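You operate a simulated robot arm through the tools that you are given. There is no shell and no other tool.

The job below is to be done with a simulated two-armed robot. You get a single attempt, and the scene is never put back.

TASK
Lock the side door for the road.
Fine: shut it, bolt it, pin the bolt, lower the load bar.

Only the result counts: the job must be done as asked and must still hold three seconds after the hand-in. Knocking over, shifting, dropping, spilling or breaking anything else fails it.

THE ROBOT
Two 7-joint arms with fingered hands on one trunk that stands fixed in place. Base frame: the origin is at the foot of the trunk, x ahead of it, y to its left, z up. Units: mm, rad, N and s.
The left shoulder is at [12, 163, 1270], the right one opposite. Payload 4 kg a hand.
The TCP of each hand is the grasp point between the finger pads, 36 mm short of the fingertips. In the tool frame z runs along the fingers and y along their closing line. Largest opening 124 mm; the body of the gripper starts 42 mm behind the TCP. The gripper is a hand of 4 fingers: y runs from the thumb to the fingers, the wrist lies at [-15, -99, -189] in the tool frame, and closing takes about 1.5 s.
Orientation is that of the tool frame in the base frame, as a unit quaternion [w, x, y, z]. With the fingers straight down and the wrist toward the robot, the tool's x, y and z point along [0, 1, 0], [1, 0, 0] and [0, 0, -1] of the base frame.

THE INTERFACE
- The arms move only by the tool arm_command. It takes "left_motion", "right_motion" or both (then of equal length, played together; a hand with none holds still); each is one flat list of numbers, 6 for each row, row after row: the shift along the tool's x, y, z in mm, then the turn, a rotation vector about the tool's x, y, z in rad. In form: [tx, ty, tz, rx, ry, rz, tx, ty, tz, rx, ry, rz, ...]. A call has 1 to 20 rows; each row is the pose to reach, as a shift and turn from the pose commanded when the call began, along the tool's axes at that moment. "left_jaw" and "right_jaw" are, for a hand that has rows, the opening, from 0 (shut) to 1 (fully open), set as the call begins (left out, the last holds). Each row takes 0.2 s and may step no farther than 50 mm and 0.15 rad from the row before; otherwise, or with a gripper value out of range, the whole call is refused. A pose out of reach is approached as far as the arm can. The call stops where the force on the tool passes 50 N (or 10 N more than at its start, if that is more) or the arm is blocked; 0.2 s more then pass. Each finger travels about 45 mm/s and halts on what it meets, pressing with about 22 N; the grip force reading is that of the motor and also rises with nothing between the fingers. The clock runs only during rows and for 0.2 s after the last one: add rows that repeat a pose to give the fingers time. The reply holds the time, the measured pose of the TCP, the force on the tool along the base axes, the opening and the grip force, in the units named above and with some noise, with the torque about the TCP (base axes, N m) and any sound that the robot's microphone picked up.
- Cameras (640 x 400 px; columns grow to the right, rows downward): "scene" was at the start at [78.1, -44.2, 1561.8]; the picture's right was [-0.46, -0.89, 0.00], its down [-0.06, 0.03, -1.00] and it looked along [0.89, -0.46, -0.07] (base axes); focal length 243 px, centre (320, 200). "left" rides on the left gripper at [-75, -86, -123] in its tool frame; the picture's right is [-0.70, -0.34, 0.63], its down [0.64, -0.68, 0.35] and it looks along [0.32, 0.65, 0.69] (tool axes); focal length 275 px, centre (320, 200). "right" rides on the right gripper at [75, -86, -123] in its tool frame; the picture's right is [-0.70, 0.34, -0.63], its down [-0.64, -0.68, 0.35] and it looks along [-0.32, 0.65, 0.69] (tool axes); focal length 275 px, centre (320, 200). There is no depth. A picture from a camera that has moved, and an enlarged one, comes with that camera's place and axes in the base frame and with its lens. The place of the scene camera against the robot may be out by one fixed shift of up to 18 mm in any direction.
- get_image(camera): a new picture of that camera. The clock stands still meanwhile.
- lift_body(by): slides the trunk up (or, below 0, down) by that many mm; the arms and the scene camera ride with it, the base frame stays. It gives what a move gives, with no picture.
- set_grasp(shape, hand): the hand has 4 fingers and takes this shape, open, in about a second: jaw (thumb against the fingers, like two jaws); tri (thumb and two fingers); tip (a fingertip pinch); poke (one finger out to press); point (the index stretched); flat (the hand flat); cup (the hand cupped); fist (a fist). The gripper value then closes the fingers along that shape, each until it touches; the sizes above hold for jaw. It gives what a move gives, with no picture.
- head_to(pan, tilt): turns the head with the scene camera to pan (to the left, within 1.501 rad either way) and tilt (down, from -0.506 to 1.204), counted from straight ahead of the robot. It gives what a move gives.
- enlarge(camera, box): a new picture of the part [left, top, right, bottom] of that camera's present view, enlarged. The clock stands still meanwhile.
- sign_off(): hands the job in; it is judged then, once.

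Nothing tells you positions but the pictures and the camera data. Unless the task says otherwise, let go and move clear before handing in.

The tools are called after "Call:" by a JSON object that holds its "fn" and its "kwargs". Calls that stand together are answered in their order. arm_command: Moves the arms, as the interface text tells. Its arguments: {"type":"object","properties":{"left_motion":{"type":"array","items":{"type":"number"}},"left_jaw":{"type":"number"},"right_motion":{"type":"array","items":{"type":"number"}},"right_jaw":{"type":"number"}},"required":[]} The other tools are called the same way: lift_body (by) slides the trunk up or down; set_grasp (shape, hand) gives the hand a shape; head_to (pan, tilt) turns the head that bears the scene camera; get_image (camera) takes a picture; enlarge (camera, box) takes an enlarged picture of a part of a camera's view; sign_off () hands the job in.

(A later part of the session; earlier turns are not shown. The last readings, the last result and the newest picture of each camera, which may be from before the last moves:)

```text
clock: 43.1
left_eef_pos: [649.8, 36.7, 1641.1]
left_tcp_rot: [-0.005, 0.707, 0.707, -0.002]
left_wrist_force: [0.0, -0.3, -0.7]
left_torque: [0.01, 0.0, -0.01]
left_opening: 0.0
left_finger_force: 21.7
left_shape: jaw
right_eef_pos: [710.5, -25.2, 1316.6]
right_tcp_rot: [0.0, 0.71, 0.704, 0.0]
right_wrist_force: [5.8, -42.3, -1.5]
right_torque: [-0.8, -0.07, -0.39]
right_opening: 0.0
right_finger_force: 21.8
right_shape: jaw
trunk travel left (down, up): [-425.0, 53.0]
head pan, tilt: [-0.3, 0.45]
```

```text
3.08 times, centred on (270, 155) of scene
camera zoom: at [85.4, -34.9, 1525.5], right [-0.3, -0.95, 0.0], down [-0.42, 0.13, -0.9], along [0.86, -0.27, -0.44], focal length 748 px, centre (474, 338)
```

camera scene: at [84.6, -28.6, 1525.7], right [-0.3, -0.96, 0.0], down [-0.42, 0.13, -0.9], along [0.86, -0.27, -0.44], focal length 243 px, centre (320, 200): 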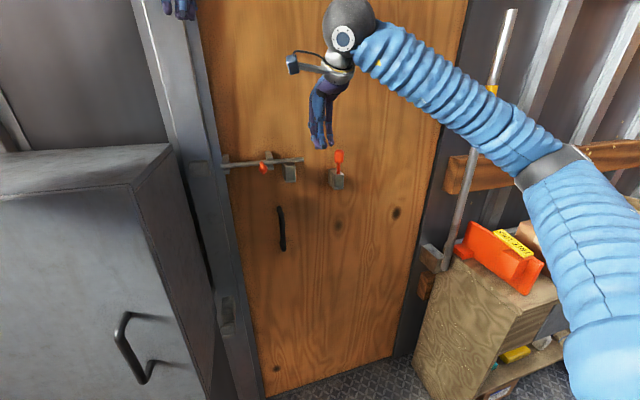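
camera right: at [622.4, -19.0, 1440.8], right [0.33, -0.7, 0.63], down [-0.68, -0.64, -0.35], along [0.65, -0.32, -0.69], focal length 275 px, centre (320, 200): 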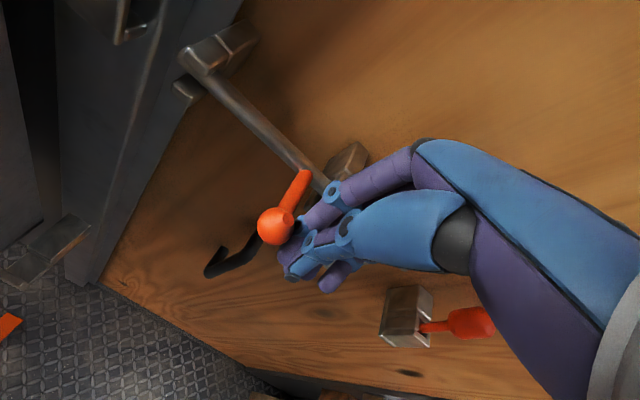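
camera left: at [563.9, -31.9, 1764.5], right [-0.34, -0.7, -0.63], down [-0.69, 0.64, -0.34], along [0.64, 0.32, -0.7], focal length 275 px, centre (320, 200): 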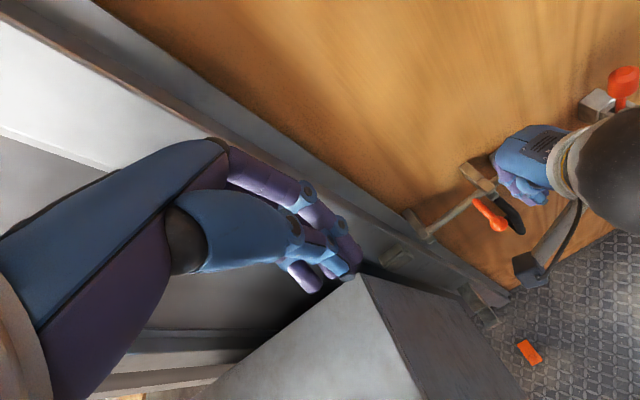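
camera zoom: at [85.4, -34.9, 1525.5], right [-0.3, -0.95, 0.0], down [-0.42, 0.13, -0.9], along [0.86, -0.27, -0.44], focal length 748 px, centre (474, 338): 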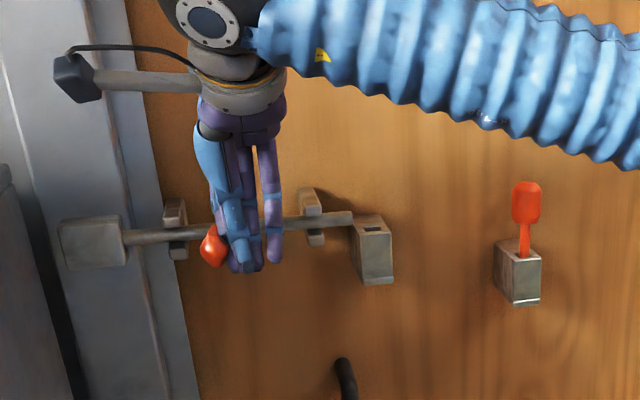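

The bolt is home: it stopped against about 42 N, and its right end is clear of the pin socket. I'll back off and retreat the right hand.

Call:
{"fn": "arm_command", "kwargs": {"right_motion": [-10, 0, 0, 0, 0, 0, -25, 0, 0, 0, 0, 0, -30, -15, -5, 0, 0, 0, -40, -35, -15, 0, 0, 0, -60, -60, -30, 0, 0, 0, -80, -80, -50, 0, 0, 0]}}

Call:
{"fn": "get_image", "kwargs": {"camera": "right"}}

Call:
{"fn": "enlarge", "kwargs": {"camera": "scene", "box": [180, 90, 360, 220]}}

```text
clock: 44.5
left_eef_pos: [648.1, 41.2, 1642.5]
left_tcp_rot: [-0.003, 0.707, 0.707, -0.004]
left_wrist_force: [-0.8, 0.0, -0.7]
left_torque: [0.01, 0.04, 0.02]
left_opening: 0.0
left_finger_force: 21.9
left_shape: jaw
right_eef_pos: [625.3, -99.4, 1368.0]
right_tcp_rot: [0.001, 0.707, 0.708, 0.001]
right_wrist_force: [-0.6, 1.1, 0.5]
right_torque: [0.03, 0.02, 0.01]
right_opening: 0.0
right_finger_force: 22.3
right_shape: jaw
trunk travel left (down, up): [-425.0, 53.0]
head pan, tilt: [-0.3, 0.45]
```

```text
taken
camera right: at [540.3, -23.6, 1490.3], right [0.34, -0.7, 0.63], down [-0.68, -0.64, -0.35], along [0.65, -0.32, -0.69], focal length 275 px, centre (320, 200)
```

right: 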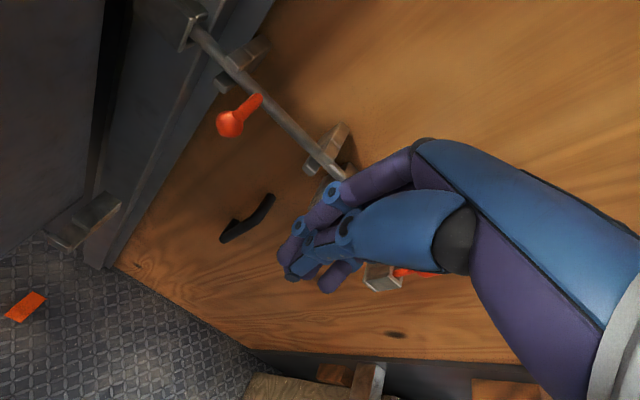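

```text
3.08 times, centred on (270, 155) of scene
camera zoom: at [83.9, -30.0, 1525.7], right [-0.3, -0.96, 0.0], down [-0.42, 0.13, -0.9], along [0.86, -0.27, -0.44], focal length 748 px, centre (474, 338)
```

zoom: 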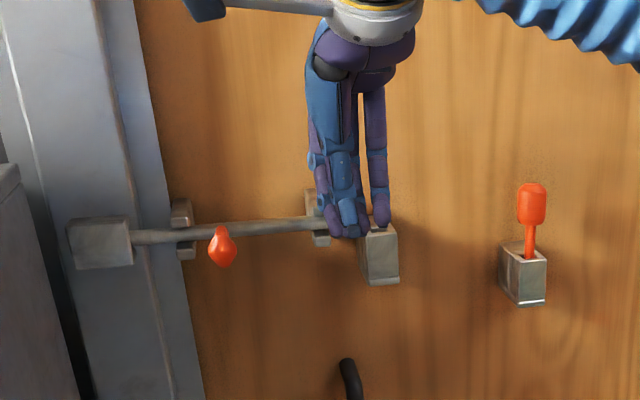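

The bolt is fully shot and stays put. Next I'll locate the pin and its socket precisely with the right camera from two places.

Call:
{"fn": "arm_command", "kwargs": {"right_motion": [-25, -25, -20, 0, 0, 0, -60, -25, -40, 0, 0, 0, -95, -25, -62, 0, 0, 0, -130, -25, -62, 0, 0, 0, -165, -25, -62, 0, 0, 0, -201, -25, -62, 0, 0, 0]}}

Call:
{"fn": "get_image", "kwargs": {"camera": "right"}}

Call:
{"fn": "enlarge", "kwargs": {"camera": "right", "box": [140, 0, 340, 125]}}

Call:
{"fn": "arm_command", "kwargs": {"right_motion": [-35, 0, 0, 0, 0, 0, -70, 0, 0, 0, 0, 0, -105, 0, 0, 0, 0, 0]}}

Call:
{"fn": "get_image", "kwargs": {"camera": "right"}}

Call:
{"fn": "enlarge", "kwargs": {"camera": "right", "box": [100, 0, 300, 125]}}

```text
clock: 45.9
left_eef_pos: [646.8, 41.9, 1643.1]
left_tcp_rot: [-0.003, 0.706, 0.708, -0.003]
left_wrist_force: [-0.4, -0.8, -0.2]
left_torque: [0.02, -0.01, -0.01]
left_opening: 0.0
left_finger_force: 22.6
left_shape: jaw
right_eef_pos: [602.3, -301.8, 1428.3]
right_tcp_rot: [0.0, 0.707, 0.707, 0.001]
right_wrist_force: [-0.2, 0.2, -0.1]
right_torque: [0.0, 0.02, 0.01]
right_opening: 0.0
right_finger_force: 22.0
right_shape: jaw
trunk travel left (down, up): [-425.0, 53.0]
head pan, tilt: [-0.3, 0.45]
```

```text
taken
camera right: at [516.5, -226.1, 1551.3], right [0.34, -0.7, 0.63], down [-0.68, -0.64, -0.35], along [0.65, -0.32, -0.69], focal length 275 px, centre (320, 200)
```

right: 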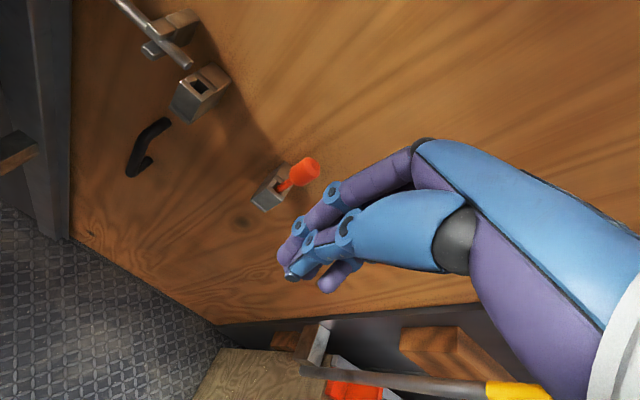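

```text
3.20 times, centred on (240, 62) of right
camera zoom: at [516.5, -226.1, 1551.3], right [0.34, -0.7, 0.63], down [-0.68, -0.64, -0.35], along [0.65, -0.32, -0.69], focal length 881 px, centre (576, 640)
```

zoom: 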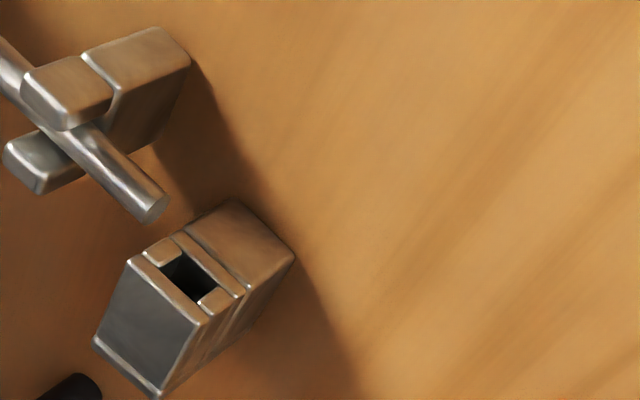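

```text
clock: 46.7
left_eef_pos: [648.2, 42.7, 1643.4]
left_tcp_rot: [-0.003, 0.706, 0.708, -0.003]
left_wrist_force: [0.7, -0.5, 0.4]
left_torque: [-0.02, -0.04, -0.01]
left_opening: 0.0
left_finger_force: 21.7
left_shape: jaw
right_eef_pos: [601.2, -403.3, 1428.5]
right_tcp_rot: [0.0, 0.707, 0.707, 0.0]
right_wrist_force: [0.9, -0.5, -0.4]
right_torque: [0.02, -0.02, -0.01]
right_opening: 0.0
right_finger_force: 22.1
right_shape: jaw
trunk travel left (down, up): [-425.0, 53.0]
head pan, tilt: [-0.3, 0.45]
```

```text
taken
camera right: at [516.6, -327.8, 1551.7], right [0.34, -0.7, 0.63], down [-0.68, -0.64, -0.35], along [0.65, -0.32, -0.69], focal length 275 px, centre (320, 200)
```

right: 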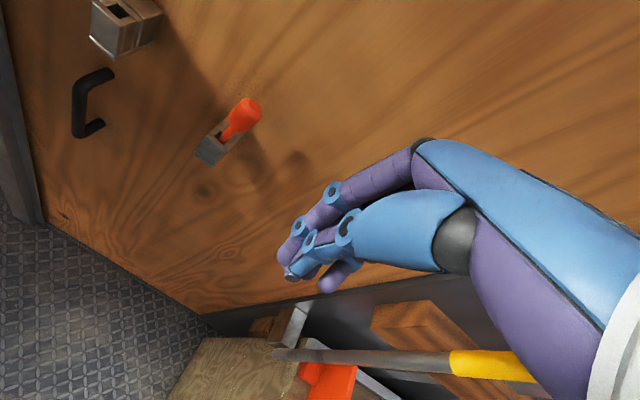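

```text
3.20 times, centred on (200, 62) of right
camera zoom: at [516.6, -327.8, 1551.7], right [0.34, -0.7, 0.63], down [-0.68, -0.64, -0.35], along [0.65, -0.32, -0.69], focal length 881 px, centre (704, 640)
```

zoom: 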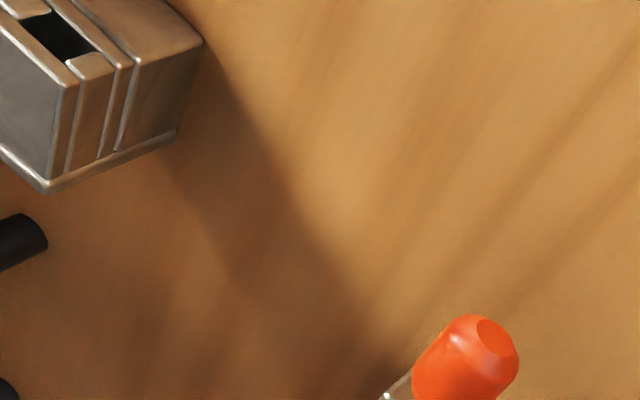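

The socket hole is at about [765, -146, 1289], well triangulated. Now I'll get zoomed views of the pin and its holder.

Call:
{"fn": "enlarge", "kwargs": {"camera": "right", "box": [160, 80, 320, 180]}}

Call:
{"fn": "arm_command", "kwargs": {"right_motion": [-35, 0, 0, 0, 0, 0, -70, 0, 0, 0, 0, 0, -100, 0, 0, 0, 0, 0]}}

Call:
{"fn": "enlarge", "kwargs": {"camera": "right", "box": [110, 20, 270, 120]}}

Call:
{"fn": "get_image", "kwargs": {"camera": "right"}}

```text
4.00 times, centred on (240, 130) of right
camera zoom: at [516.6, -327.8, 1551.7], right [0.34, -0.7, 0.63], down [-0.68, -0.64, -0.35], along [0.65, -0.32, -0.69], focal length 1101 px, centre (640, 480)
```

zoom: 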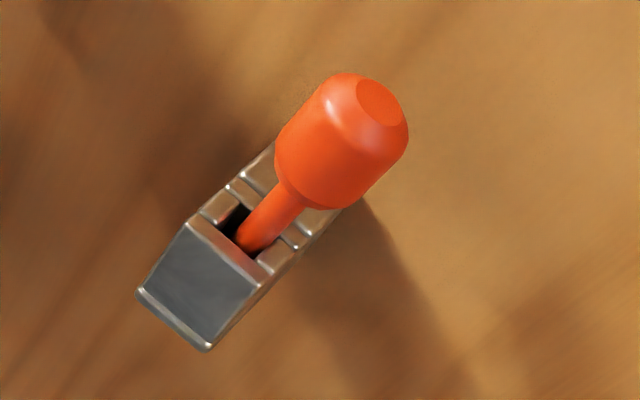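

```text
clock: 47.5
left_eef_pos: [647.3, 43.0, 1641.9]
left_tcp_rot: [-0.002, 0.706, 0.708, -0.003]
left_wrist_force: [0.0, -0.5, 0.3]
left_torque: [-0.02, 0.04, 0.01]
left_opening: 0.1
left_finger_force: 22.5
left_shape: jaw
right_eef_pos: [602.0, -502.2, 1428.0]
right_tcp_rot: [0.0, 0.707, 0.707, 0.0]
right_wrist_force: [0.2, -0.3, -0.8]
right_torque: [0.0, 0.03, -0.04]
right_opening: 0.0
right_finger_force: 22.4
right_shape: jaw
trunk travel left (down, up): [-425.0, 53.0]
head pan, tilt: [-0.3, 0.45]
```

```text
4.00 times, centred on (190, 70) of right
camera zoom: at [516.5, -427.5, 1551.0], right [0.34, -0.7, 0.63], down [-0.68, -0.64, -0.35], along [0.65, -0.32, -0.69], focal length 1101 px, centre (840, 720)
```

zoom: 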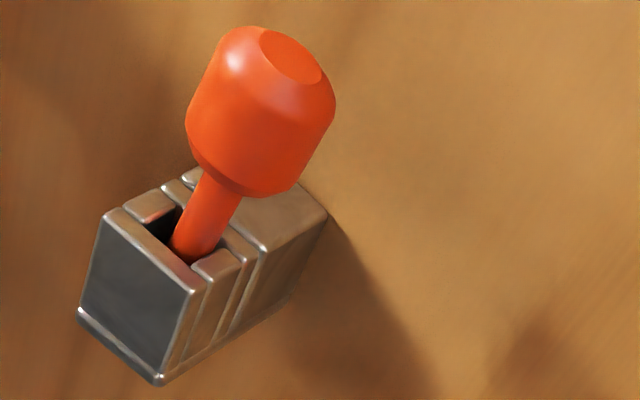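

```text
taken
camera right: at [516.5, -427.5, 1551.0], right [0.34, -0.7, 0.63], down [-0.68, -0.64, -0.35], along [0.65, -0.32, -0.69], focal length 275 px, centre (320, 200)
```

right: 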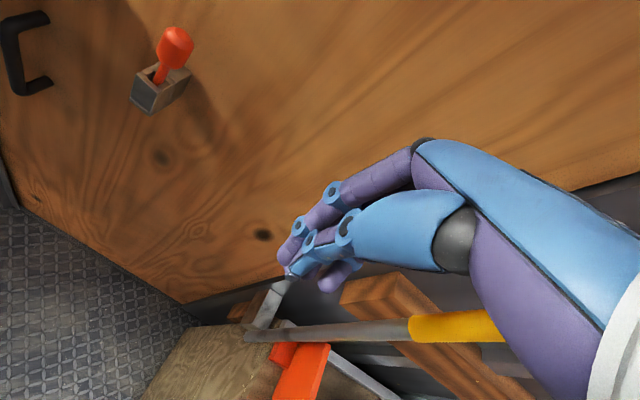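

The pin's holder hole is at about [764, -301, 1248] and the pin leans slightly with its head top near [776, -307, 1320]; the socket is at [765, -146, 1289] and the door face at x≈812. I'll turn the right hand palm-left, fingers down, so it closes sideways on the pin head, and open it.

Call:
{"fn": "arm_command", "kwargs": {"right_motion": [17.9, 3.6, -2.3, 0, 0, 0.1428, 35.8, 7.3, -4.5, 0, 0, 0.2856, 53.7, 10.9, -6.8, 0, 0, 0.4284, 71.6, 14.5, -9.1, 0, 0, 0.5712, 89.5, 18.2, -11.4, 0, 0, 0.714, 107.5, 21.8, -13.6, 0, 0, 0.8568, 125.4, 25.5, -15.9, 0, 0, 0.9996, 143.3, 29.1, -18.2, 0, 0, 1.1424, 161.2, 32.7, -20.5, 0, 0, 1.2852, 179.1, 36.4, -22.7, 0, 0, 1.428, 197, 40, -25, 0, 0, 1.5708], "right_jaw": 0.6}}

Call:
{"fn": "get_image", "kwargs": {"camera": "right"}}

Call:
{"fn": "get_image", "kwargs": {"camera": "scene"}}

```text
clock: 49.9
left_eef_pos: [648.7, 45.2, 1643.5]
left_tcp_rot: [-0.003, 0.706, 0.708, -0.004]
left_wrist_force: [-0.2, 0.8, 1.4]
left_torque: [-0.03, -0.01, -0.04]
left_opening: 0.1
left_finger_force: 22.2
left_shape: jaw
right_eef_pos: [641.7, -304.6, 1454.8]
right_tcp_rot: [0.0, 1.0, -0.002, -0.001]
right_wrist_force: [-0.1, -0.7, -0.2]
right_torque: [-0.04, 0.01, 0.0]
right_opening: 74.1
right_finger_force: 0.1
right_shape: jaw
trunk travel left (down, up): [-425.0, 53.0]
head pan, tilt: [-0.3, 0.45]
```

```text
taken
camera right: at [718.0, -218.6, 1578.3], right [-0.7, -0.33, 0.63], down [-0.64, 0.68, -0.35], along [-0.32, -0.65, -0.69], focal length 275 px, centre (320, 200)
```

right: 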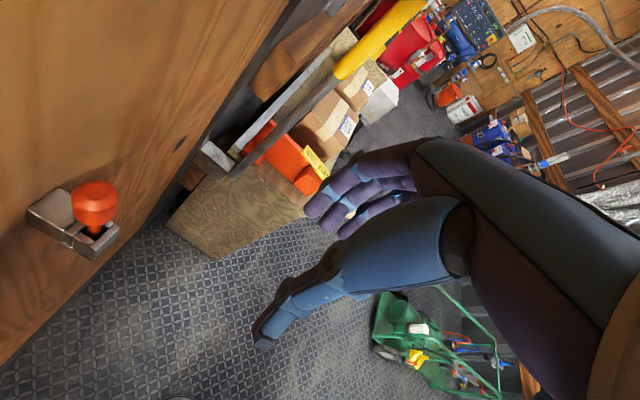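

```text
taken
camera scene: at [84.8, -27.3, 1525.7], right [-0.3, -0.96, 0.0], down [-0.42, 0.13, -0.9], along [0.86, -0.27, -0.44], focal length 243 px, centre (320, 200)
```

scene: 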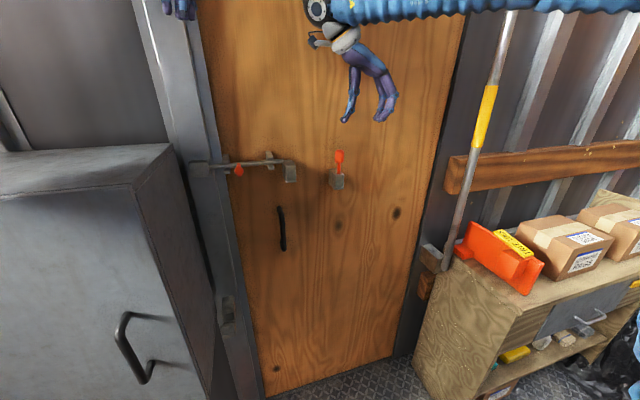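

The palm-left orientation works, but the camera mount sits on the door side, so I'll tilt the hand to point 55° down toward the door. That keeps everything clear of it. I'll move to a pre-grasp in front of and above the pin.

Call:
{"fn": "arm_command", "kwargs": {"right_motion": [11.7, 0, 12.2, 0, 0.102, 0, 23.3, 0, 24.3, 0, 0.204, 0, 35, 0, 36.5, 0, 0.306, 0, 46.7, 0, 48.7, 0, 0.407, 0, 58.3, 0, 60.8, 0, 0.509, 0, 70, 0, 73, 0, 0.611, 0]}}

Call:
{"fn": "get_image", "kwargs": {"camera": "right"}}

Call:
{"fn": "enlarge", "kwargs": {"camera": "scene", "box": [240, 20, 440, 220]}}

```text
clock: 51.3
left_eef_pos: [648.4, 42.1, 1641.5]
left_tcp_rot: [-0.004, 0.706, 0.708, -0.003]
left_wrist_force: [0.5, -0.5, -0.8]
left_torque: [0.02, 0.0, 0.03]
left_opening: 0.1
left_finger_force: 21.8
left_shape: jaw
right_eef_pos: [714.7, -307.6, 1381.9]
right_tcp_rot: [0.0, 0.953, -0.001, 0.302]
right_wrist_force: [0.7, -0.4, -0.2]
right_torque: [0.01, 0.02, 0.04]
right_opening: 74.3
right_finger_force: 0.0
right_shape: jaw
trunk travel left (down, up): [-425.0, 53.0]
head pan, tilt: [-0.3, 0.45]
```

```text
taken
camera right: at [705.3, -221.4, 1525.0], right [-0.94, -0.33, 0.12], down [-0.33, 0.68, -0.65], along [0.14, -0.65, -0.75], focal length 275 px, centre (320, 200)
```

right: 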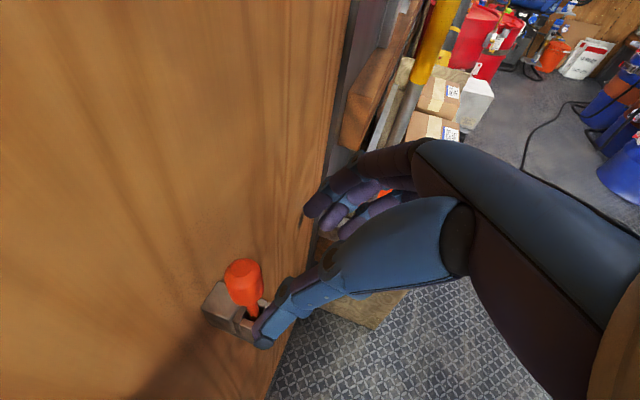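

```text
2.00 times, centred on (340, 120) of scene
camera zoom: at [85.3, -29.9, 1525.5], right [-0.3, -0.96, 0.0], down [-0.42, 0.13, -0.9], along [0.86, -0.27, -0.44], focal length 486 px, centre (280, 360)
```

zoom: 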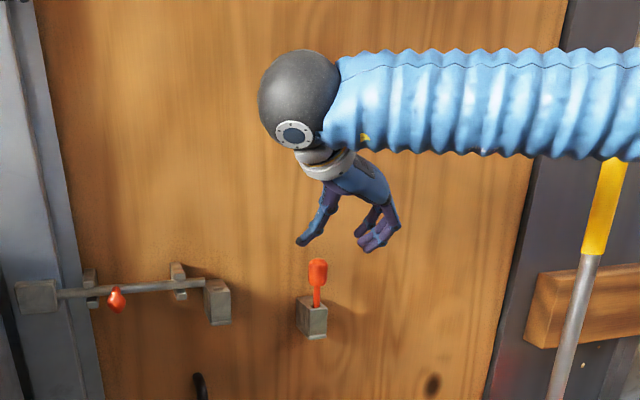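

The pin head sits between thumb and fingers along the approach line. I'll move in onto the head.

Call:
{"fn": "arm_command", "kwargs": {"right_motion": [-0.4, -0.6, 14.8, 0, 0, 0, -0.8, -1.2, 29.6, 0, 0, 0, -1.2, -1.8, 44.5, 0, 0, 0, -1.5, -2.4, 59.3, 0, 0, 0, -1.9, -3, 74.1, 0, 0, 0, -2.3, -3.6, 88.9, 0, 0, 0]}}

Call:
{"fn": "get_image", "kwargs": {"camera": "right"}}

Call:
{"fn": "enlarge", "kwargs": {"camera": "scene", "box": [260, 80, 420, 220]}}

Call:
{"fn": "get_image", "kwargs": {"camera": "left"}}

```text
clock: 52.7
left_eef_pos: [648.6, 42.5, 1641.3]
left_tcp_rot: [-0.004, 0.706, 0.708, -0.004]
left_wrist_force: [0.7, 0.2, 0.0]
left_torque: [0.03, 0.02, 0.03]
left_opening: 0.2
left_finger_force: 21.8
left_shape: jaw
right_eef_pos: [762.3, -304.0, 1305.8]
right_tcp_rot: [0.001, 0.954, -0.002, 0.301]
right_wrist_force: [-0.1, 0.6, -0.2]
right_torque: [0.02, -0.02, -0.01]
right_opening: 74.5
right_finger_force: 0.1
right_shape: jaw
trunk travel left (down, up): [-425.0, 53.0]
head pan, tilt: [-0.3, 0.45]
```

```text
taken
camera right: at [754.1, -218.1, 1450.0], right [-0.93, -0.34, 0.12], down [-0.33, 0.68, -0.65], along [0.14, -0.65, -0.75], focal length 275 px, centre (320, 200)
```

right: 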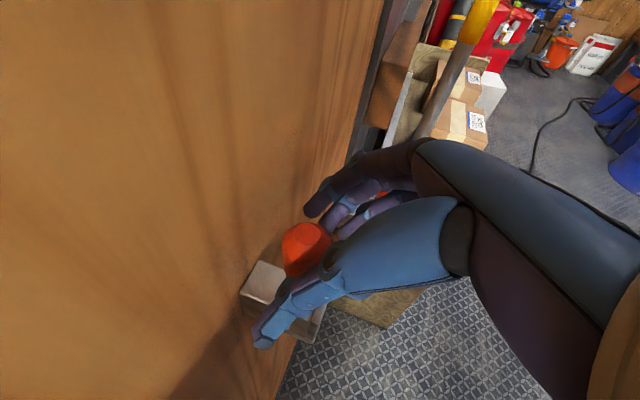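

```text
2.86 times, centred on (340, 150) of scene
camera zoom: at [85.2, -29.3, 1525.6], right [-0.3, -0.96, 0.0], down [-0.42, 0.13, -0.9], along [0.86, -0.27, -0.44], focal length 694 px, centre (263, 343)
```

zoom: 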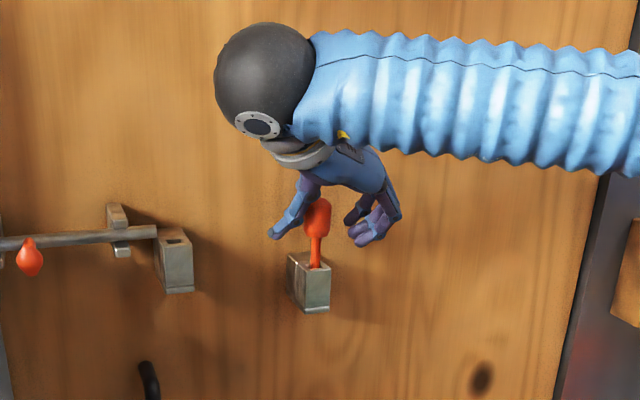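

```text
taken
camera left: at [564.1, -32.2, 1764.4], right [-0.34, -0.7, -0.63], down [-0.69, 0.64, -0.34], along [0.64, 0.32, -0.7], focal length 275 px, centre (320, 200)
```

left: 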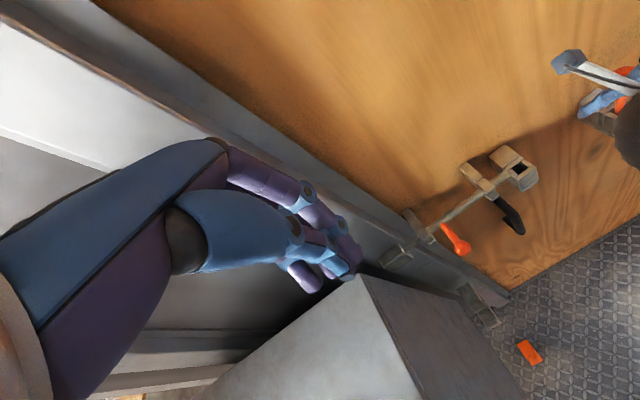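

Call:
{"fn": "arm_command", "kwargs": {"right_motion": [5, 3, 3, 0, 0, 0, 5, 3, 3, 0, 0, 0]}}

Call:
{"fn": "arm_command", "kwargs": {"right_motion": [0, 0, 0, 0, 0, 0, 0, 0, 0, 0, 0, 0, 0, 0, 0, 0, 0, 0, 0, 0, 0, 0, 0, 0, 0, 0, 0, 0, 0, 0, 0, 0, 0, 0, 0, 0, 0, 0, 0, 0, 0, 0], "right_jaw": 0}}

Call:
{"fn": "get_image", "kwargs": {"camera": "right"}}

Call:
{"fn": "enlarge", "kwargs": {"camera": "scene", "box": [260, 80, 420, 220]}}

```text
clock: 53.3
left_eef_pos: [647.6, 43.3, 1642.0]
left_tcp_rot: [-0.003, 0.707, 0.707, -0.003]
left_wrist_force: [-0.3, 0.2, -0.7]
left_torque: [-0.01, 0.02, 0.0]
left_opening: 0.0
left_finger_force: 22.2
left_shape: jaw
right_eef_pos: [767.1, -306.1, 1307.0]
right_tcp_rot: [0.001, 0.954, -0.001, 0.301]
right_wrist_force: [-0.9, 0.3, 0.4]
right_torque: [0.0, 0.03, -0.01]
right_opening: 74.1
right_finger_force: 0.2
right_shape: jaw
trunk travel left (down, up): [-425.0, 53.0]
head pan, tilt: [-0.3, 0.45]
```

```text
clock: 54.9
left_eef_pos: [648.6, 43.3, 1641.4]
left_tcp_rot: [-0.003, 0.706, 0.708, -0.005]
left_wrist_force: [-0.4, -1.1, -0.3]
left_torque: [0.02, -0.02, -0.01]
left_opening: 0.0
left_finger_force: 22.1
left_shape: jaw
right_eef_pos: [766.8, -304.7, 1308.6]
right_tcp_rot: [0.001, 0.954, 0.0, 0.301]
right_wrist_force: [0.6, 6.3, 1.0]
right_torque: [-0.28, -0.07, -0.01]
right_opening: 30.9
right_finger_force: 21.6
right_shape: jaw
trunk travel left (down, up): [-425.0, 53.0]
head pan, tilt: [-0.3, 0.45]
```

```text
taken
camera right: at [758.6, -219.0, 1451.2], right [-0.93, -0.34, 0.12], down [-0.33, 0.68, -0.65], along [0.14, -0.65, -0.75], focal length 275 px, centre (320, 200)
```

right: 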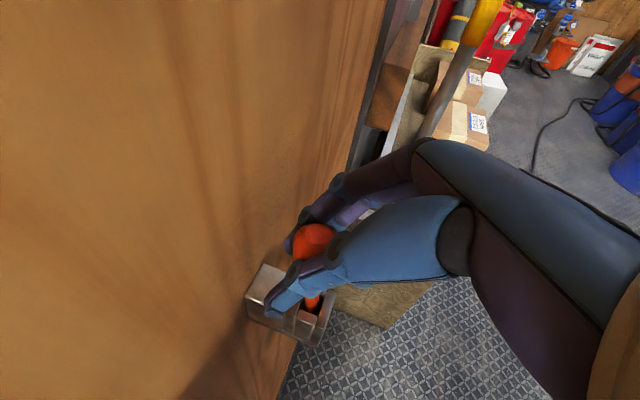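

```text
2.86 times, centred on (340, 150) of scene
camera zoom: at [84.9, -28.2, 1525.7], right [-0.3, -0.96, 0.0], down [-0.42, 0.13, -0.9], along [0.86, -0.27, -0.44], focal length 694 px, centre (263, 343)
```

zoom: 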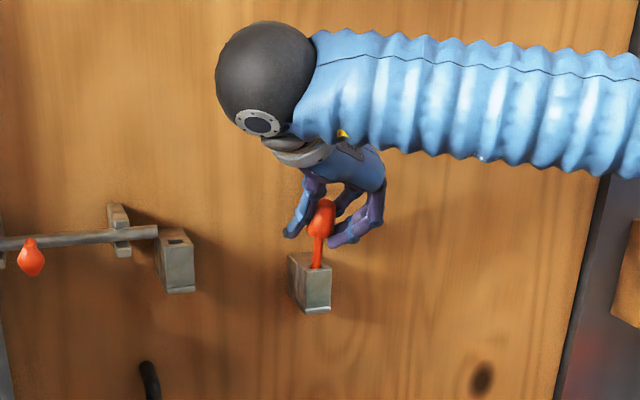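

The pin's head is gripped firmly, with an opening of about 31 mm. I'll lift it straight up in stages.

Call:
{"fn": "arm_command", "kwargs": {"right_motion": [5.8, 0, -8.2, 0, 0, 0, 11.5, 0, -16.3, 0, 0, 0, 17.3, 0, -24.5, 0, 0, 0, 23, 0, -32.7, 0, 0, 0]}}

Call:
{"fn": "get_image", "kwargs": {"camera": "right"}}

Call:
{"fn": "enlarge", "kwargs": {"camera": "scene", "box": [260, 80, 420, 220]}}

```text
clock: 55.9
left_eef_pos: [648.1, 42.1, 1641.6]
left_tcp_rot: [-0.003, 0.707, 0.707, -0.003]
left_wrist_force: [-0.5, 0.3, -0.9]
left_torque: [0.0, 0.03, 0.0]
left_opening: 0.0
left_finger_force: 22.0
left_shape: jaw
right_eef_pos: [766.4, -306.1, 1348.4]
right_tcp_rot: [0.0, 0.953, -0.001, 0.303]
right_wrist_force: [1.5, -2.4, -0.2]
right_torque: [-0.28, -0.14, 0.0]
right_opening: 27.6
right_finger_force: 22.4
right_shape: jaw
trunk travel left (down, up): [-425.0, 53.0]
head pan, tilt: [-0.3, 0.45]
```

```text
taken
camera right: at [758.0, -220.6, 1491.8], right [-0.93, -0.34, 0.12], down [-0.33, 0.68, -0.65], along [0.14, -0.65, -0.75], focal length 275 px, centre (320, 200)
```

right: 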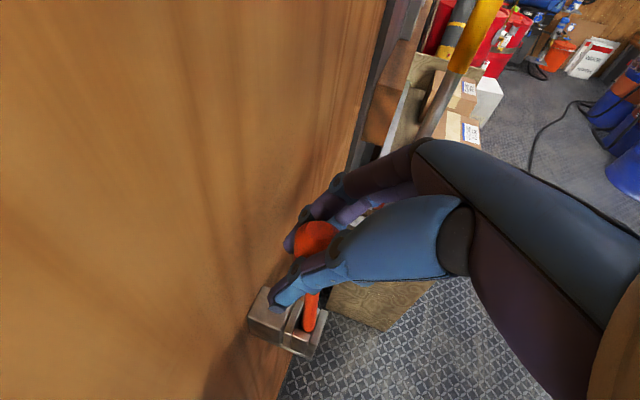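

```text
2.86 times, centred on (340, 150) of scene
camera zoom: at [84.4, -29.6, 1525.7], right [-0.3, -0.96, 0.0], down [-0.42, 0.13, -0.9], along [0.86, -0.27, -0.44], focal length 694 px, centre (263, 343)
```

zoom: 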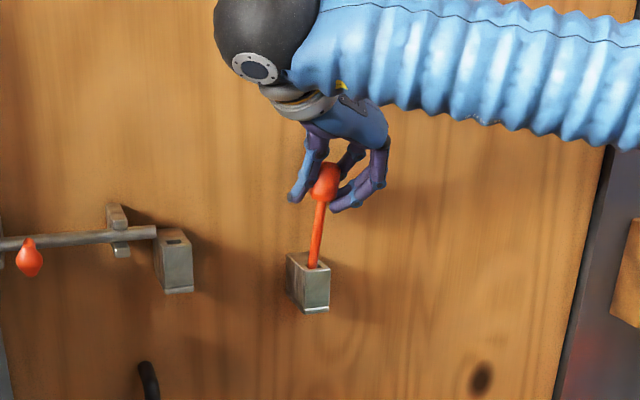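

Call:
{"fn": "arm_command", "kwargs": {"right_motion": [5.8, 0, -8.2, 0, 0, 0, 11.5, 0, -16.3, 0, 0, 0, 17.3, 0, -24.5, 0, 0, 0, 23, 0, -32.7, 0, 0, 0]}}

Call:
{"fn": "get_image", "kwargs": {"camera": "right"}}

Call:
{"fn": "enlarge", "kwargs": {"camera": "scene", "box": [260, 80, 420, 220]}}

```text
clock: 56.9
left_eef_pos: [648.0, 43.3, 1642.2]
left_tcp_rot: [-0.003, 0.706, 0.708, -0.003]
left_wrist_force: [0.2, 0.1, 0.0]
left_torque: [-0.01, 0.0, -0.01]
left_opening: 0.1
left_finger_force: 22.1
left_shape: jaw
right_eef_pos: [767.2, -305.6, 1387.7]
right_tcp_rot: [0.001, 0.953, -0.001, 0.302]
right_wrist_force: [-0.8, -1.1, -0.5]
right_torque: [0.02, 0.02, -0.02]
right_opening: 26.8
right_finger_force: 22.2
right_shape: jaw
trunk travel left (down, up): [-425.0, 53.0]
head pan, tilt: [-0.3, 0.45]
```

```text
taken
camera right: at [758.8, -219.6, 1530.9], right [-0.93, -0.34, 0.12], down [-0.33, 0.68, -0.65], along [0.14, -0.65, -0.75], focal length 275 px, centre (320, 200)
```

right: 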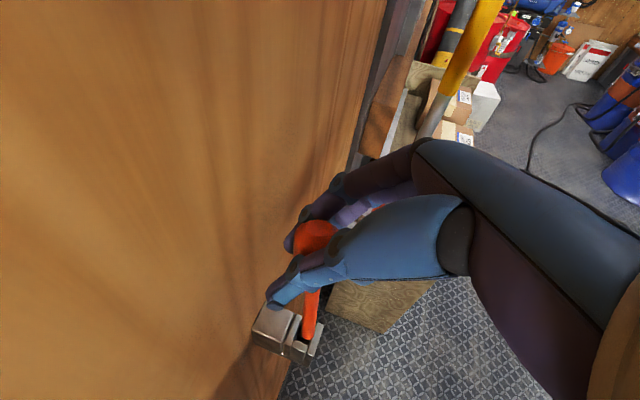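

```text
2.86 times, centred on (340, 150) of scene
camera zoom: at [84.4, -28.9, 1525.7], right [-0.3, -0.96, 0.0], down [-0.42, 0.13, -0.9], along [0.86, -0.27, -0.44], focal length 694 px, centre (263, 343)
```

zoom: 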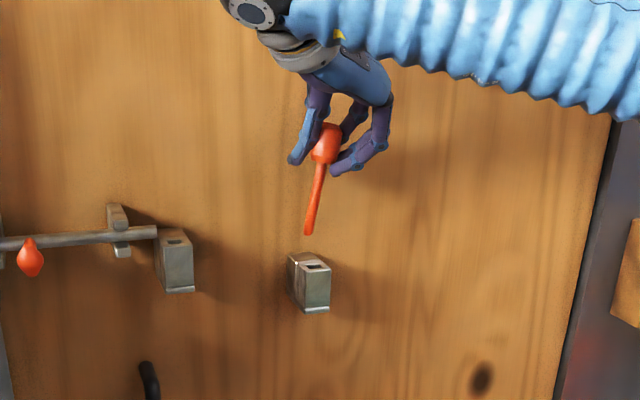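

The pin is out of its holder but tilted about 10° in the hand. I'll raise it, straighten it by rotating the hand, and move it left to a staging point just right of the socket.

Call:
{"fn": "arm_command", "kwargs": {"right_motion": [1.3, -16.3, -4.8, -0.0191, 0.0184, -0.0135, 2.5, -32.7, -9.7, -0.0383, 0.0369, -0.0269, 3.8, -49, -14.5, -0.0574, 0.0553, -0.0404, 5, -65.3, -19.3, -0.0765, 0.0738, -0.0538, 6.3, -81.6, -24.1, -0.0956, 0.0922, -0.0673, 7.5, -98, -29, -0.1148, 0.1106, -0.0807, 8.8, -114.3, -33.8, -0.1339, 0.1291, -0.0942, 10, -130.6, -38.6, -0.153, 0.1475, -0.1076]}}

Call:
{"fn": "get_image", "kwargs": {"camera": "right"}}

Call:
{"fn": "enlarge", "kwargs": {"camera": "scene", "box": [210, 60, 370, 200]}}

Call:
{"fn": "enlarge", "kwargs": {"camera": "left", "box": [400, 20, 640, 220]}}

```text
clock: 58.7
left_eef_pos: [647.9, 45.1, 1641.5]
left_tcp_rot: [-0.002, 0.707, 0.707, -0.004]
left_wrist_force: [-0.1, 0.6, -0.4]
left_torque: [0.0, -0.03, -0.02]
left_opening: 0.0
left_finger_force: 21.8
left_shape: jaw
right_eef_pos: [754.3, -175.3, 1424.8]
right_tcp_rot: [0.09, 0.925, 0.028, 0.368]
right_wrist_force: [0.8, 0.4, -0.2]
right_torque: [-0.01, 0.0, -0.04]
right_opening: 26.8
right_finger_force: 21.9
right_shape: jaw
trunk travel left (down, up): [-425.0, 53.0]
head pan, tilt: [-0.3, 0.45]
```

```text
taken
camera right: at [724.8, -63.7, 1547.8], right [-0.95, -0.32, 0.04], down [-0.22, 0.54, -0.81], along [0.24, -0.78, -0.58], focal length 275 px, centre (320, 200)
```

right: 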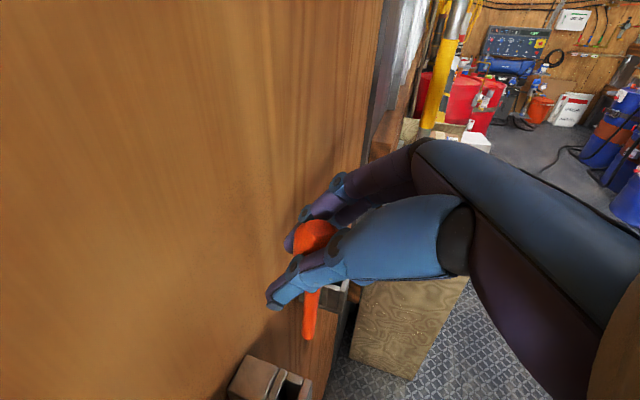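

```text
2.86 times, centred on (290, 130) of scene
camera zoom: at [84.5, -28.1, 1525.7], right [-0.3, -0.96, 0.0], down [-0.42, 0.13, -0.9], along [0.86, -0.27, -0.44], focal length 694 px, centre (406, 400)
```

zoom: 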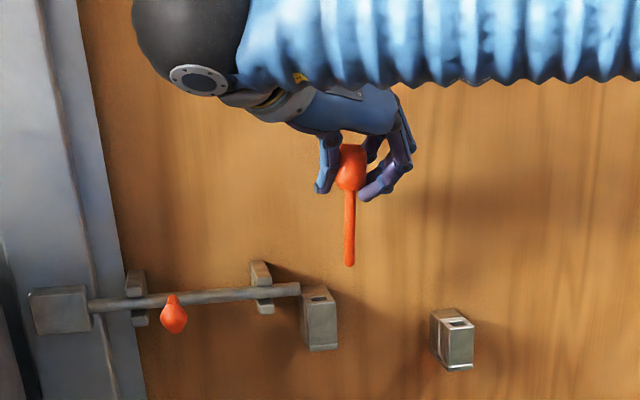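

```text
2.00 times, centred on (520, 120) of left
camera zoom: at [563.2, -30.9, 1764.8], right [-0.34, -0.7, -0.63], down [-0.69, 0.64, -0.34], along [0.64, 0.32, -0.7], focal length 551 px, centre (-80, 360)
```

zoom: 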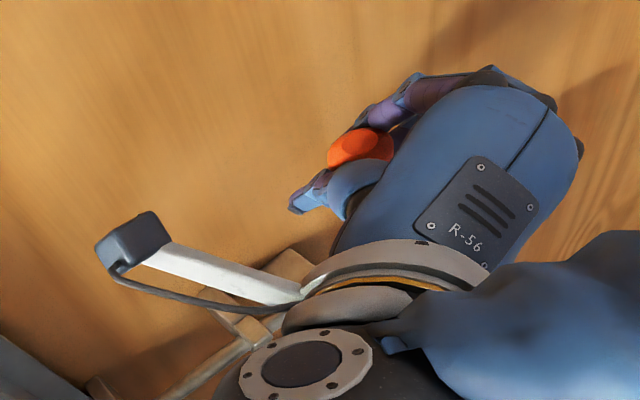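

Call:
{"fn": "enlarge", "kwargs": {"camera": "right", "box": [200, 200, 400, 400]}}

Call:
{"fn": "enlarge", "kwargs": {"camera": "scene", "box": [260, 90, 340, 190]}}

```text
2.00 times, centred on (300, 300) of right
camera zoom: at [724.8, -63.7, 1547.8], right [-0.95, -0.32, 0.04], down [-0.22, 0.54, -0.81], along [0.24, -0.78, -0.58], focal length 551 px, centre (360, 0)
```

zoom: 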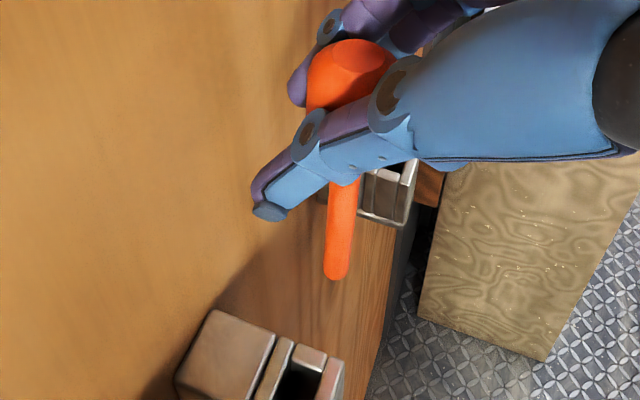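

```text
4.00 times, centred on (300, 140) of scene
camera zoom: at [84.5, -28.1, 1525.7], right [-0.3, -0.96, 0.0], down [-0.42, 0.13, -0.9], along [0.86, -0.27, -0.44], focal length 972 px, centre (400, 440)
```

zoom: 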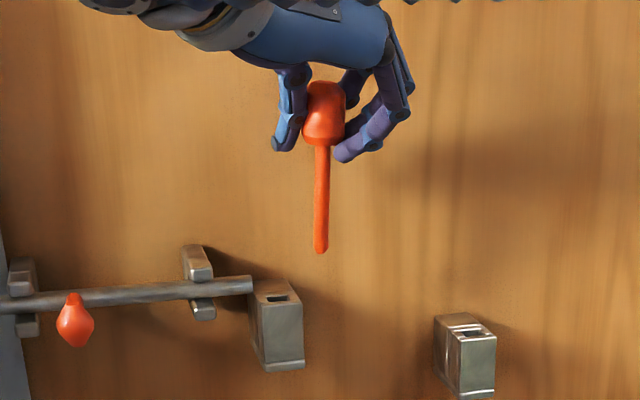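

The pin is nearly vertical now with its tip at about [764, -178, 1321]. I'll bring the tip over the socket hole and check it in close-up.

Call:
{"fn": "arm_command", "kwargs": {"right_motion": [-0.5, -8.6, 0.8, 0, 0, 0, -1, -17.2, 1.7, 0, 0, 0, -1.4, -25.7, 2.5, 0, 0, 0, -1.9, -34.3, 3.3, 0, 0, 0, -1.9, -34.3, 3.3, 0, 0, 0]}}

Call:
{"fn": "enlarge", "kwargs": {"camera": "right", "box": [240, 260, 400, 400]}}

Call:
{"fn": "enlarge", "kwargs": {"camera": "scene", "box": [240, 100, 320, 200]}}

```text
clock: 59.9
left_eef_pos: [648.3, 41.4, 1642.2]
left_tcp_rot: [-0.004, 0.707, 0.708, -0.003]
left_wrist_force: [-0.1, -0.1, -0.2]
left_torque: [0.03, 0.02, -0.03]
left_opening: 0.0
left_finger_force: 22.1
left_shape: jaw
right_eef_pos: [755.4, -143.3, 1416.1]
right_tcp_rot: [0.089, 0.924, 0.028, 0.37]
right_wrist_force: [-0.4, -0.1, -0.4]
right_torque: [0.03, 0.0, -0.01]
right_opening: 27.1
right_finger_force: 22.0
right_shape: jaw
trunk travel left (down, up): [-425.0, 53.0]
head pan, tilt: [-0.3, 0.45]
```

```text
2.86 times, centred on (320, 330) of right
camera zoom: at [726.4, -31.7, 1538.4], right [-0.95, -0.32, 0.04], down [-0.22, 0.54, -0.81], along [0.24, -0.78, -0.59], focal length 786 px, centre (320, -171)
```

zoom: 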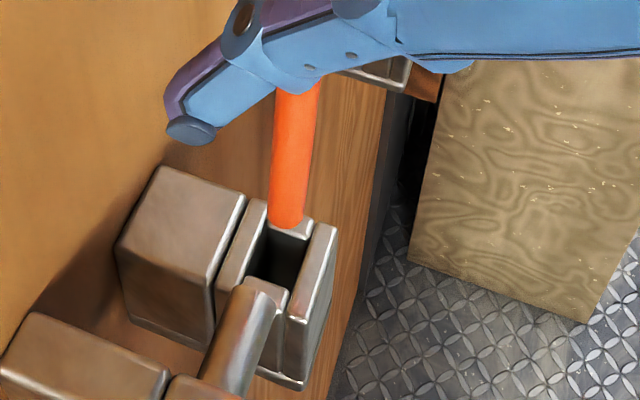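

```text
4.00 times, centred on (280, 150) of scene
camera zoom: at [84.6, -29.5, 1525.6], right [-0.3, -0.96, 0.0], down [-0.42, 0.13, -0.9], along [0.86, -0.27, -0.44], focal length 972 px, centre (480, 400)
```

zoom: 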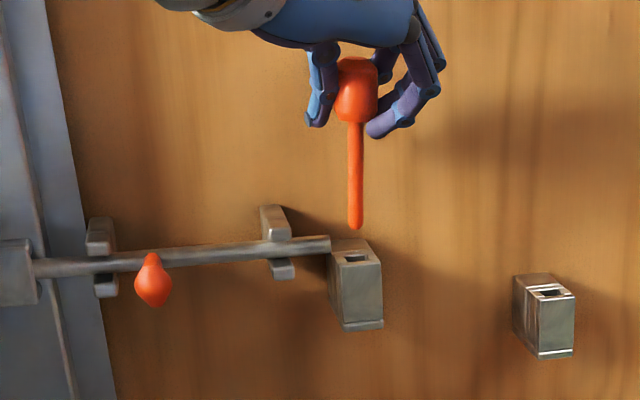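

Call:
{"fn": "enlarge", "kwargs": {"camera": "right", "box": [280, 310, 344, 380]}}

Call:
{"fn": "enlarge", "kwargs": {"camera": "scene", "box": [270, 125, 310, 175]}}

```text
5.71 times, centred on (312, 345) of right
camera zoom: at [726.4, -31.7, 1538.4], right [-0.95, -0.32, 0.04], down [-0.22, 0.54, -0.81], along [0.24, -0.78, -0.59], focal length 1573 px, centre (366, -629)
```

zoom: 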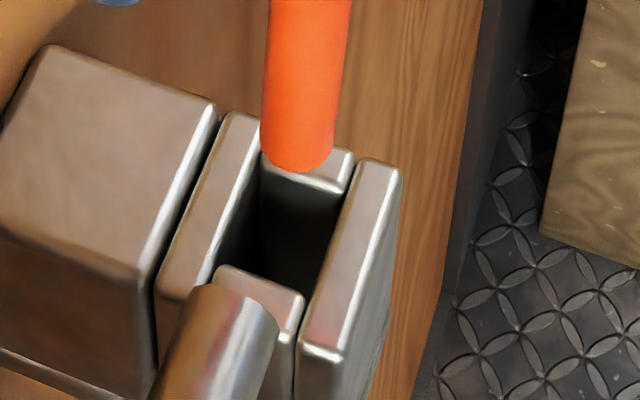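

```text
8.00 times, centred on (290, 150) of scene
camera zoom: at [84.6, -29.5, 1525.6], right [-0.3, -0.96, 0.0], down [-0.42, 0.13, -0.9], along [0.86, -0.27, -0.44], focal length 1944 px, centre (560, 600)
```

zoom: 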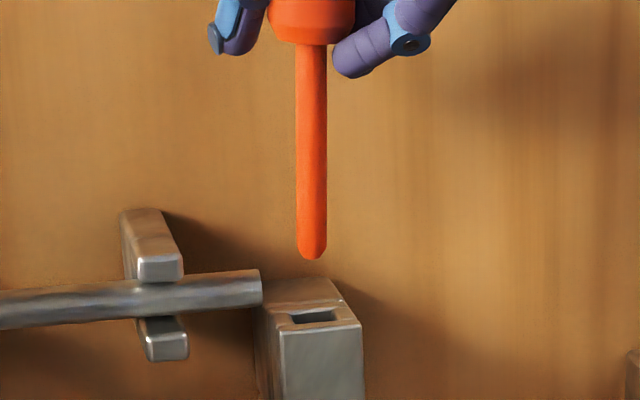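

Close up, the hole is about 13 × 16 mm and the pin shaft about 11 mm. The tip needs to shift roughly +2 mm in x and +1 mm in y, so I'll correct that, drop to just above the hole and look again.

Call:
{"fn": "arm_command", "kwargs": {"right_motion": [-3.2, -1.7, 4.8, 0, 0, 0, -6.5, -3.5, 9.7, 0, 0, 0, -6.5, -3.5, 9.7, 0, 0, 0]}}

Call:
{"fn": "enlarge", "kwargs": {"camera": "right", "box": [280, 310, 344, 380]}}

Call:
{"fn": "enlarge", "kwargs": {"camera": "scene", "box": [270, 125, 310, 175]}}

```text
clock: 60.7
left_eef_pos: [648.6, 43.3, 1642.7]
left_tcp_rot: [-0.002, 0.706, 0.708, -0.004]
left_wrist_force: [-1.1, 0.0, 0.3]
left_torque: [0.02, -0.01, 0.0]
left_opening: 0.0
left_finger_force: 22.4
left_shape: jaw
right_eef_pos: [756.4, -141.8, 1404.1]
right_tcp_rot: [0.091, 0.925, 0.028, 0.368]
right_wrist_force: [0.5, -0.2, -0.6]
right_torque: [-0.01, -0.01, -0.03]
right_opening: 26.9
right_finger_force: 21.6
right_shape: jaw
trunk travel left (down, up): [-425.0, 53.0]
head pan, tilt: [-0.3, 0.45]
```

```text
5.71 times, centred on (312, 345) of right
camera zoom: at [728.1, -29.2, 1526.4], right [-0.95, -0.32, 0.04], down [-0.22, 0.54, -0.81], along [0.24, -0.78, -0.58], focal length 1573 px, centre (366, -629)
```

zoom: 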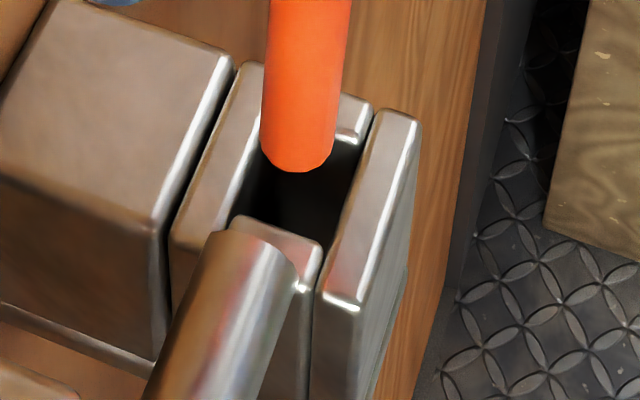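

```text
8.00 times, centred on (290, 150) of scene
camera zoom: at [84.5, -28.8, 1525.7], right [-0.3, -0.96, 0.0], down [-0.42, 0.13, -0.9], along [0.86, -0.27, -0.44], focal length 1944 px, centre (560, 600)
```

zoom: 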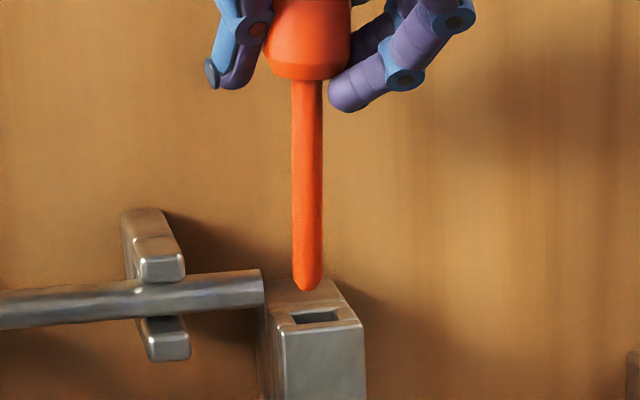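

The tip is now about 10 mm above the hole but 2–3 mm too far left, with about 3° of sideways tilt left. I'll correct both and recheck.

Call:
{"fn": "arm_command", "kwargs": {"right_motion": [-1, -1.8, 1.4, -0.018, 0, -0.017, -2, -3.5, 2.8, -0.0363, 0.0007, -0.0344, -2, -3.5, 2.8, -0.0363, 0.0007, -0.0344]}}

Call:
{"fn": "enlarge", "kwargs": {"camera": "right", "box": [280, 310, 344, 380]}}

Call:
{"fn": "enlarge", "kwargs": {"camera": "scene", "box": [270, 125, 310, 175]}}

```text
clock: 61.5
left_eef_pos: [648.3, 42.5, 1642.0]
left_tcp_rot: [-0.004, 0.707, 0.708, -0.004]
left_wrist_force: [0.7, -0.4, -0.6]
left_torque: [0.01, -0.01, -0.01]
left_opening: 0.0
left_finger_force: 22.2
left_shape: jaw
right_eef_pos: [757.8, -137.8, 1399.7]
right_tcp_rot: [0.112, 0.923, 0.036, 0.367]
right_wrist_force: [0.8, 0.4, -1.2]
right_torque: [-0.02, 0.04, -0.01]
right_opening: 27.2
right_finger_force: 21.6
right_shape: jaw
trunk travel left (down, up): [-425.0, 53.0]
head pan, tilt: [-0.3, 0.45]
```

```text
5.71 times, centred on (312, 345) of right
camera zoom: at [729.4, -20.9, 1516.1], right [-0.95, -0.32, 0.06], down [-0.22, 0.5, -0.84], along [0.24, -0.8, -0.55], focal length 1573 px, centre (366, -629)
```

zoom: 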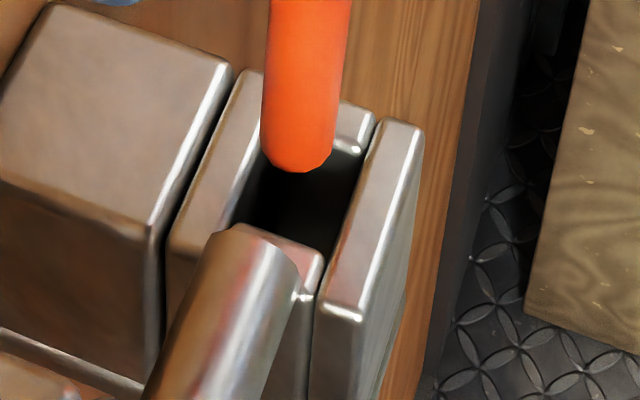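

```text
8.00 times, centred on (290, 150) of scene
camera zoom: at [84.8, -29.4, 1525.6], right [-0.3, -0.96, 0.0], down [-0.42, 0.13, -0.9], along [0.86, -0.27, -0.44], focal length 1944 px, centre (560, 600)
```

zoom: 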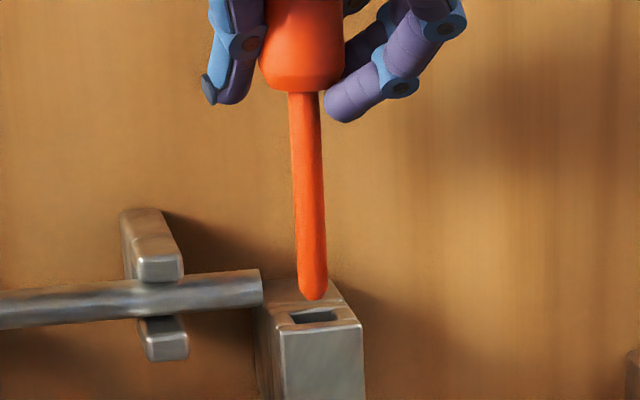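

The tip is now aligned within about a millimetre in both views and nearly vertical. I'll lower it slowly into the hole, watching the force.

Call:
{"fn": "arm_command", "kwargs": {"right_motion": [-2, -1.1, 2.1, 0, 0, 0, -4, -1.9, 4.2, 0, 0, 0, -6, -2.6, 6.3, 0, 0, 0, -8, -3.3, 8.4, 0, 0, 0, -10, -4, 10.5, 0, 0, 0]}}

Call:
{"fn": "enlarge", "kwargs": {"camera": "right", "box": [280, 310, 344, 380]}}

Call:
{"fn": "enlarge", "kwargs": {"camera": "scene", "box": [270, 125, 310, 175]}}

```text
clock: 62.7
left_eef_pos: [649.4, 41.7, 1642.3]
left_tcp_rot: [-0.003, 0.707, 0.707, -0.004]
left_wrist_force: [0.6, 0.6, 0.6]
left_torque: [-0.01, 0.01, -0.02]
left_opening: 0.0
left_finger_force: 22.4
left_shape: jaw
right_eef_pos: [758.5, -137.7, 1383.8]
right_tcp_rot: [0.113, 0.922, 0.036, 0.369]
right_wrist_force: [-1.0, -0.2, -1.3]
right_torque: [0.0, 0.04, 0.0]
right_opening: 27.0
right_finger_force: 21.8
right_shape: jaw
trunk travel left (down, up): [-425.0, 53.0]
head pan, tilt: [-0.3, 0.45]
```

```text
5.71 times, centred on (312, 345) of right
camera zoom: at [729.9, -19.9, 1501.3], right [-0.95, -0.32, 0.06], down [-0.22, 0.5, -0.84], along [0.24, -0.8, -0.55], focal length 1573 px, centre (366, -629)
```

zoom: 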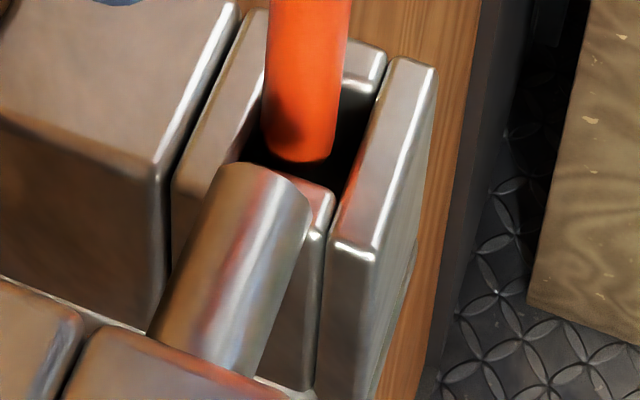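

```text
8.00 times, centred on (290, 150) of scene
camera zoom: at [84.8, -29.0, 1525.6], right [-0.3, -0.96, 0.0], down [-0.42, 0.13, -0.9], along [0.86, -0.27, -0.44], focal length 1944 px, centre (560, 600)
```

zoom: 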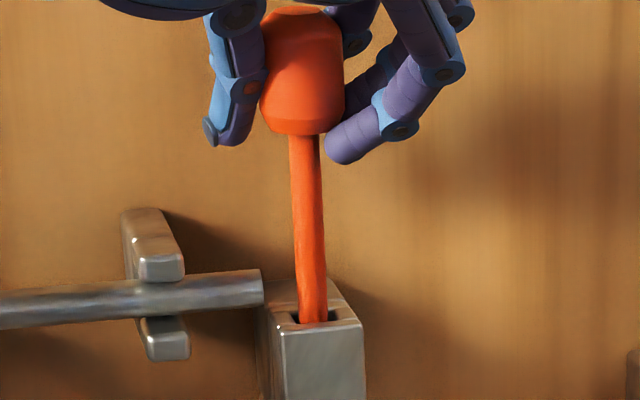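

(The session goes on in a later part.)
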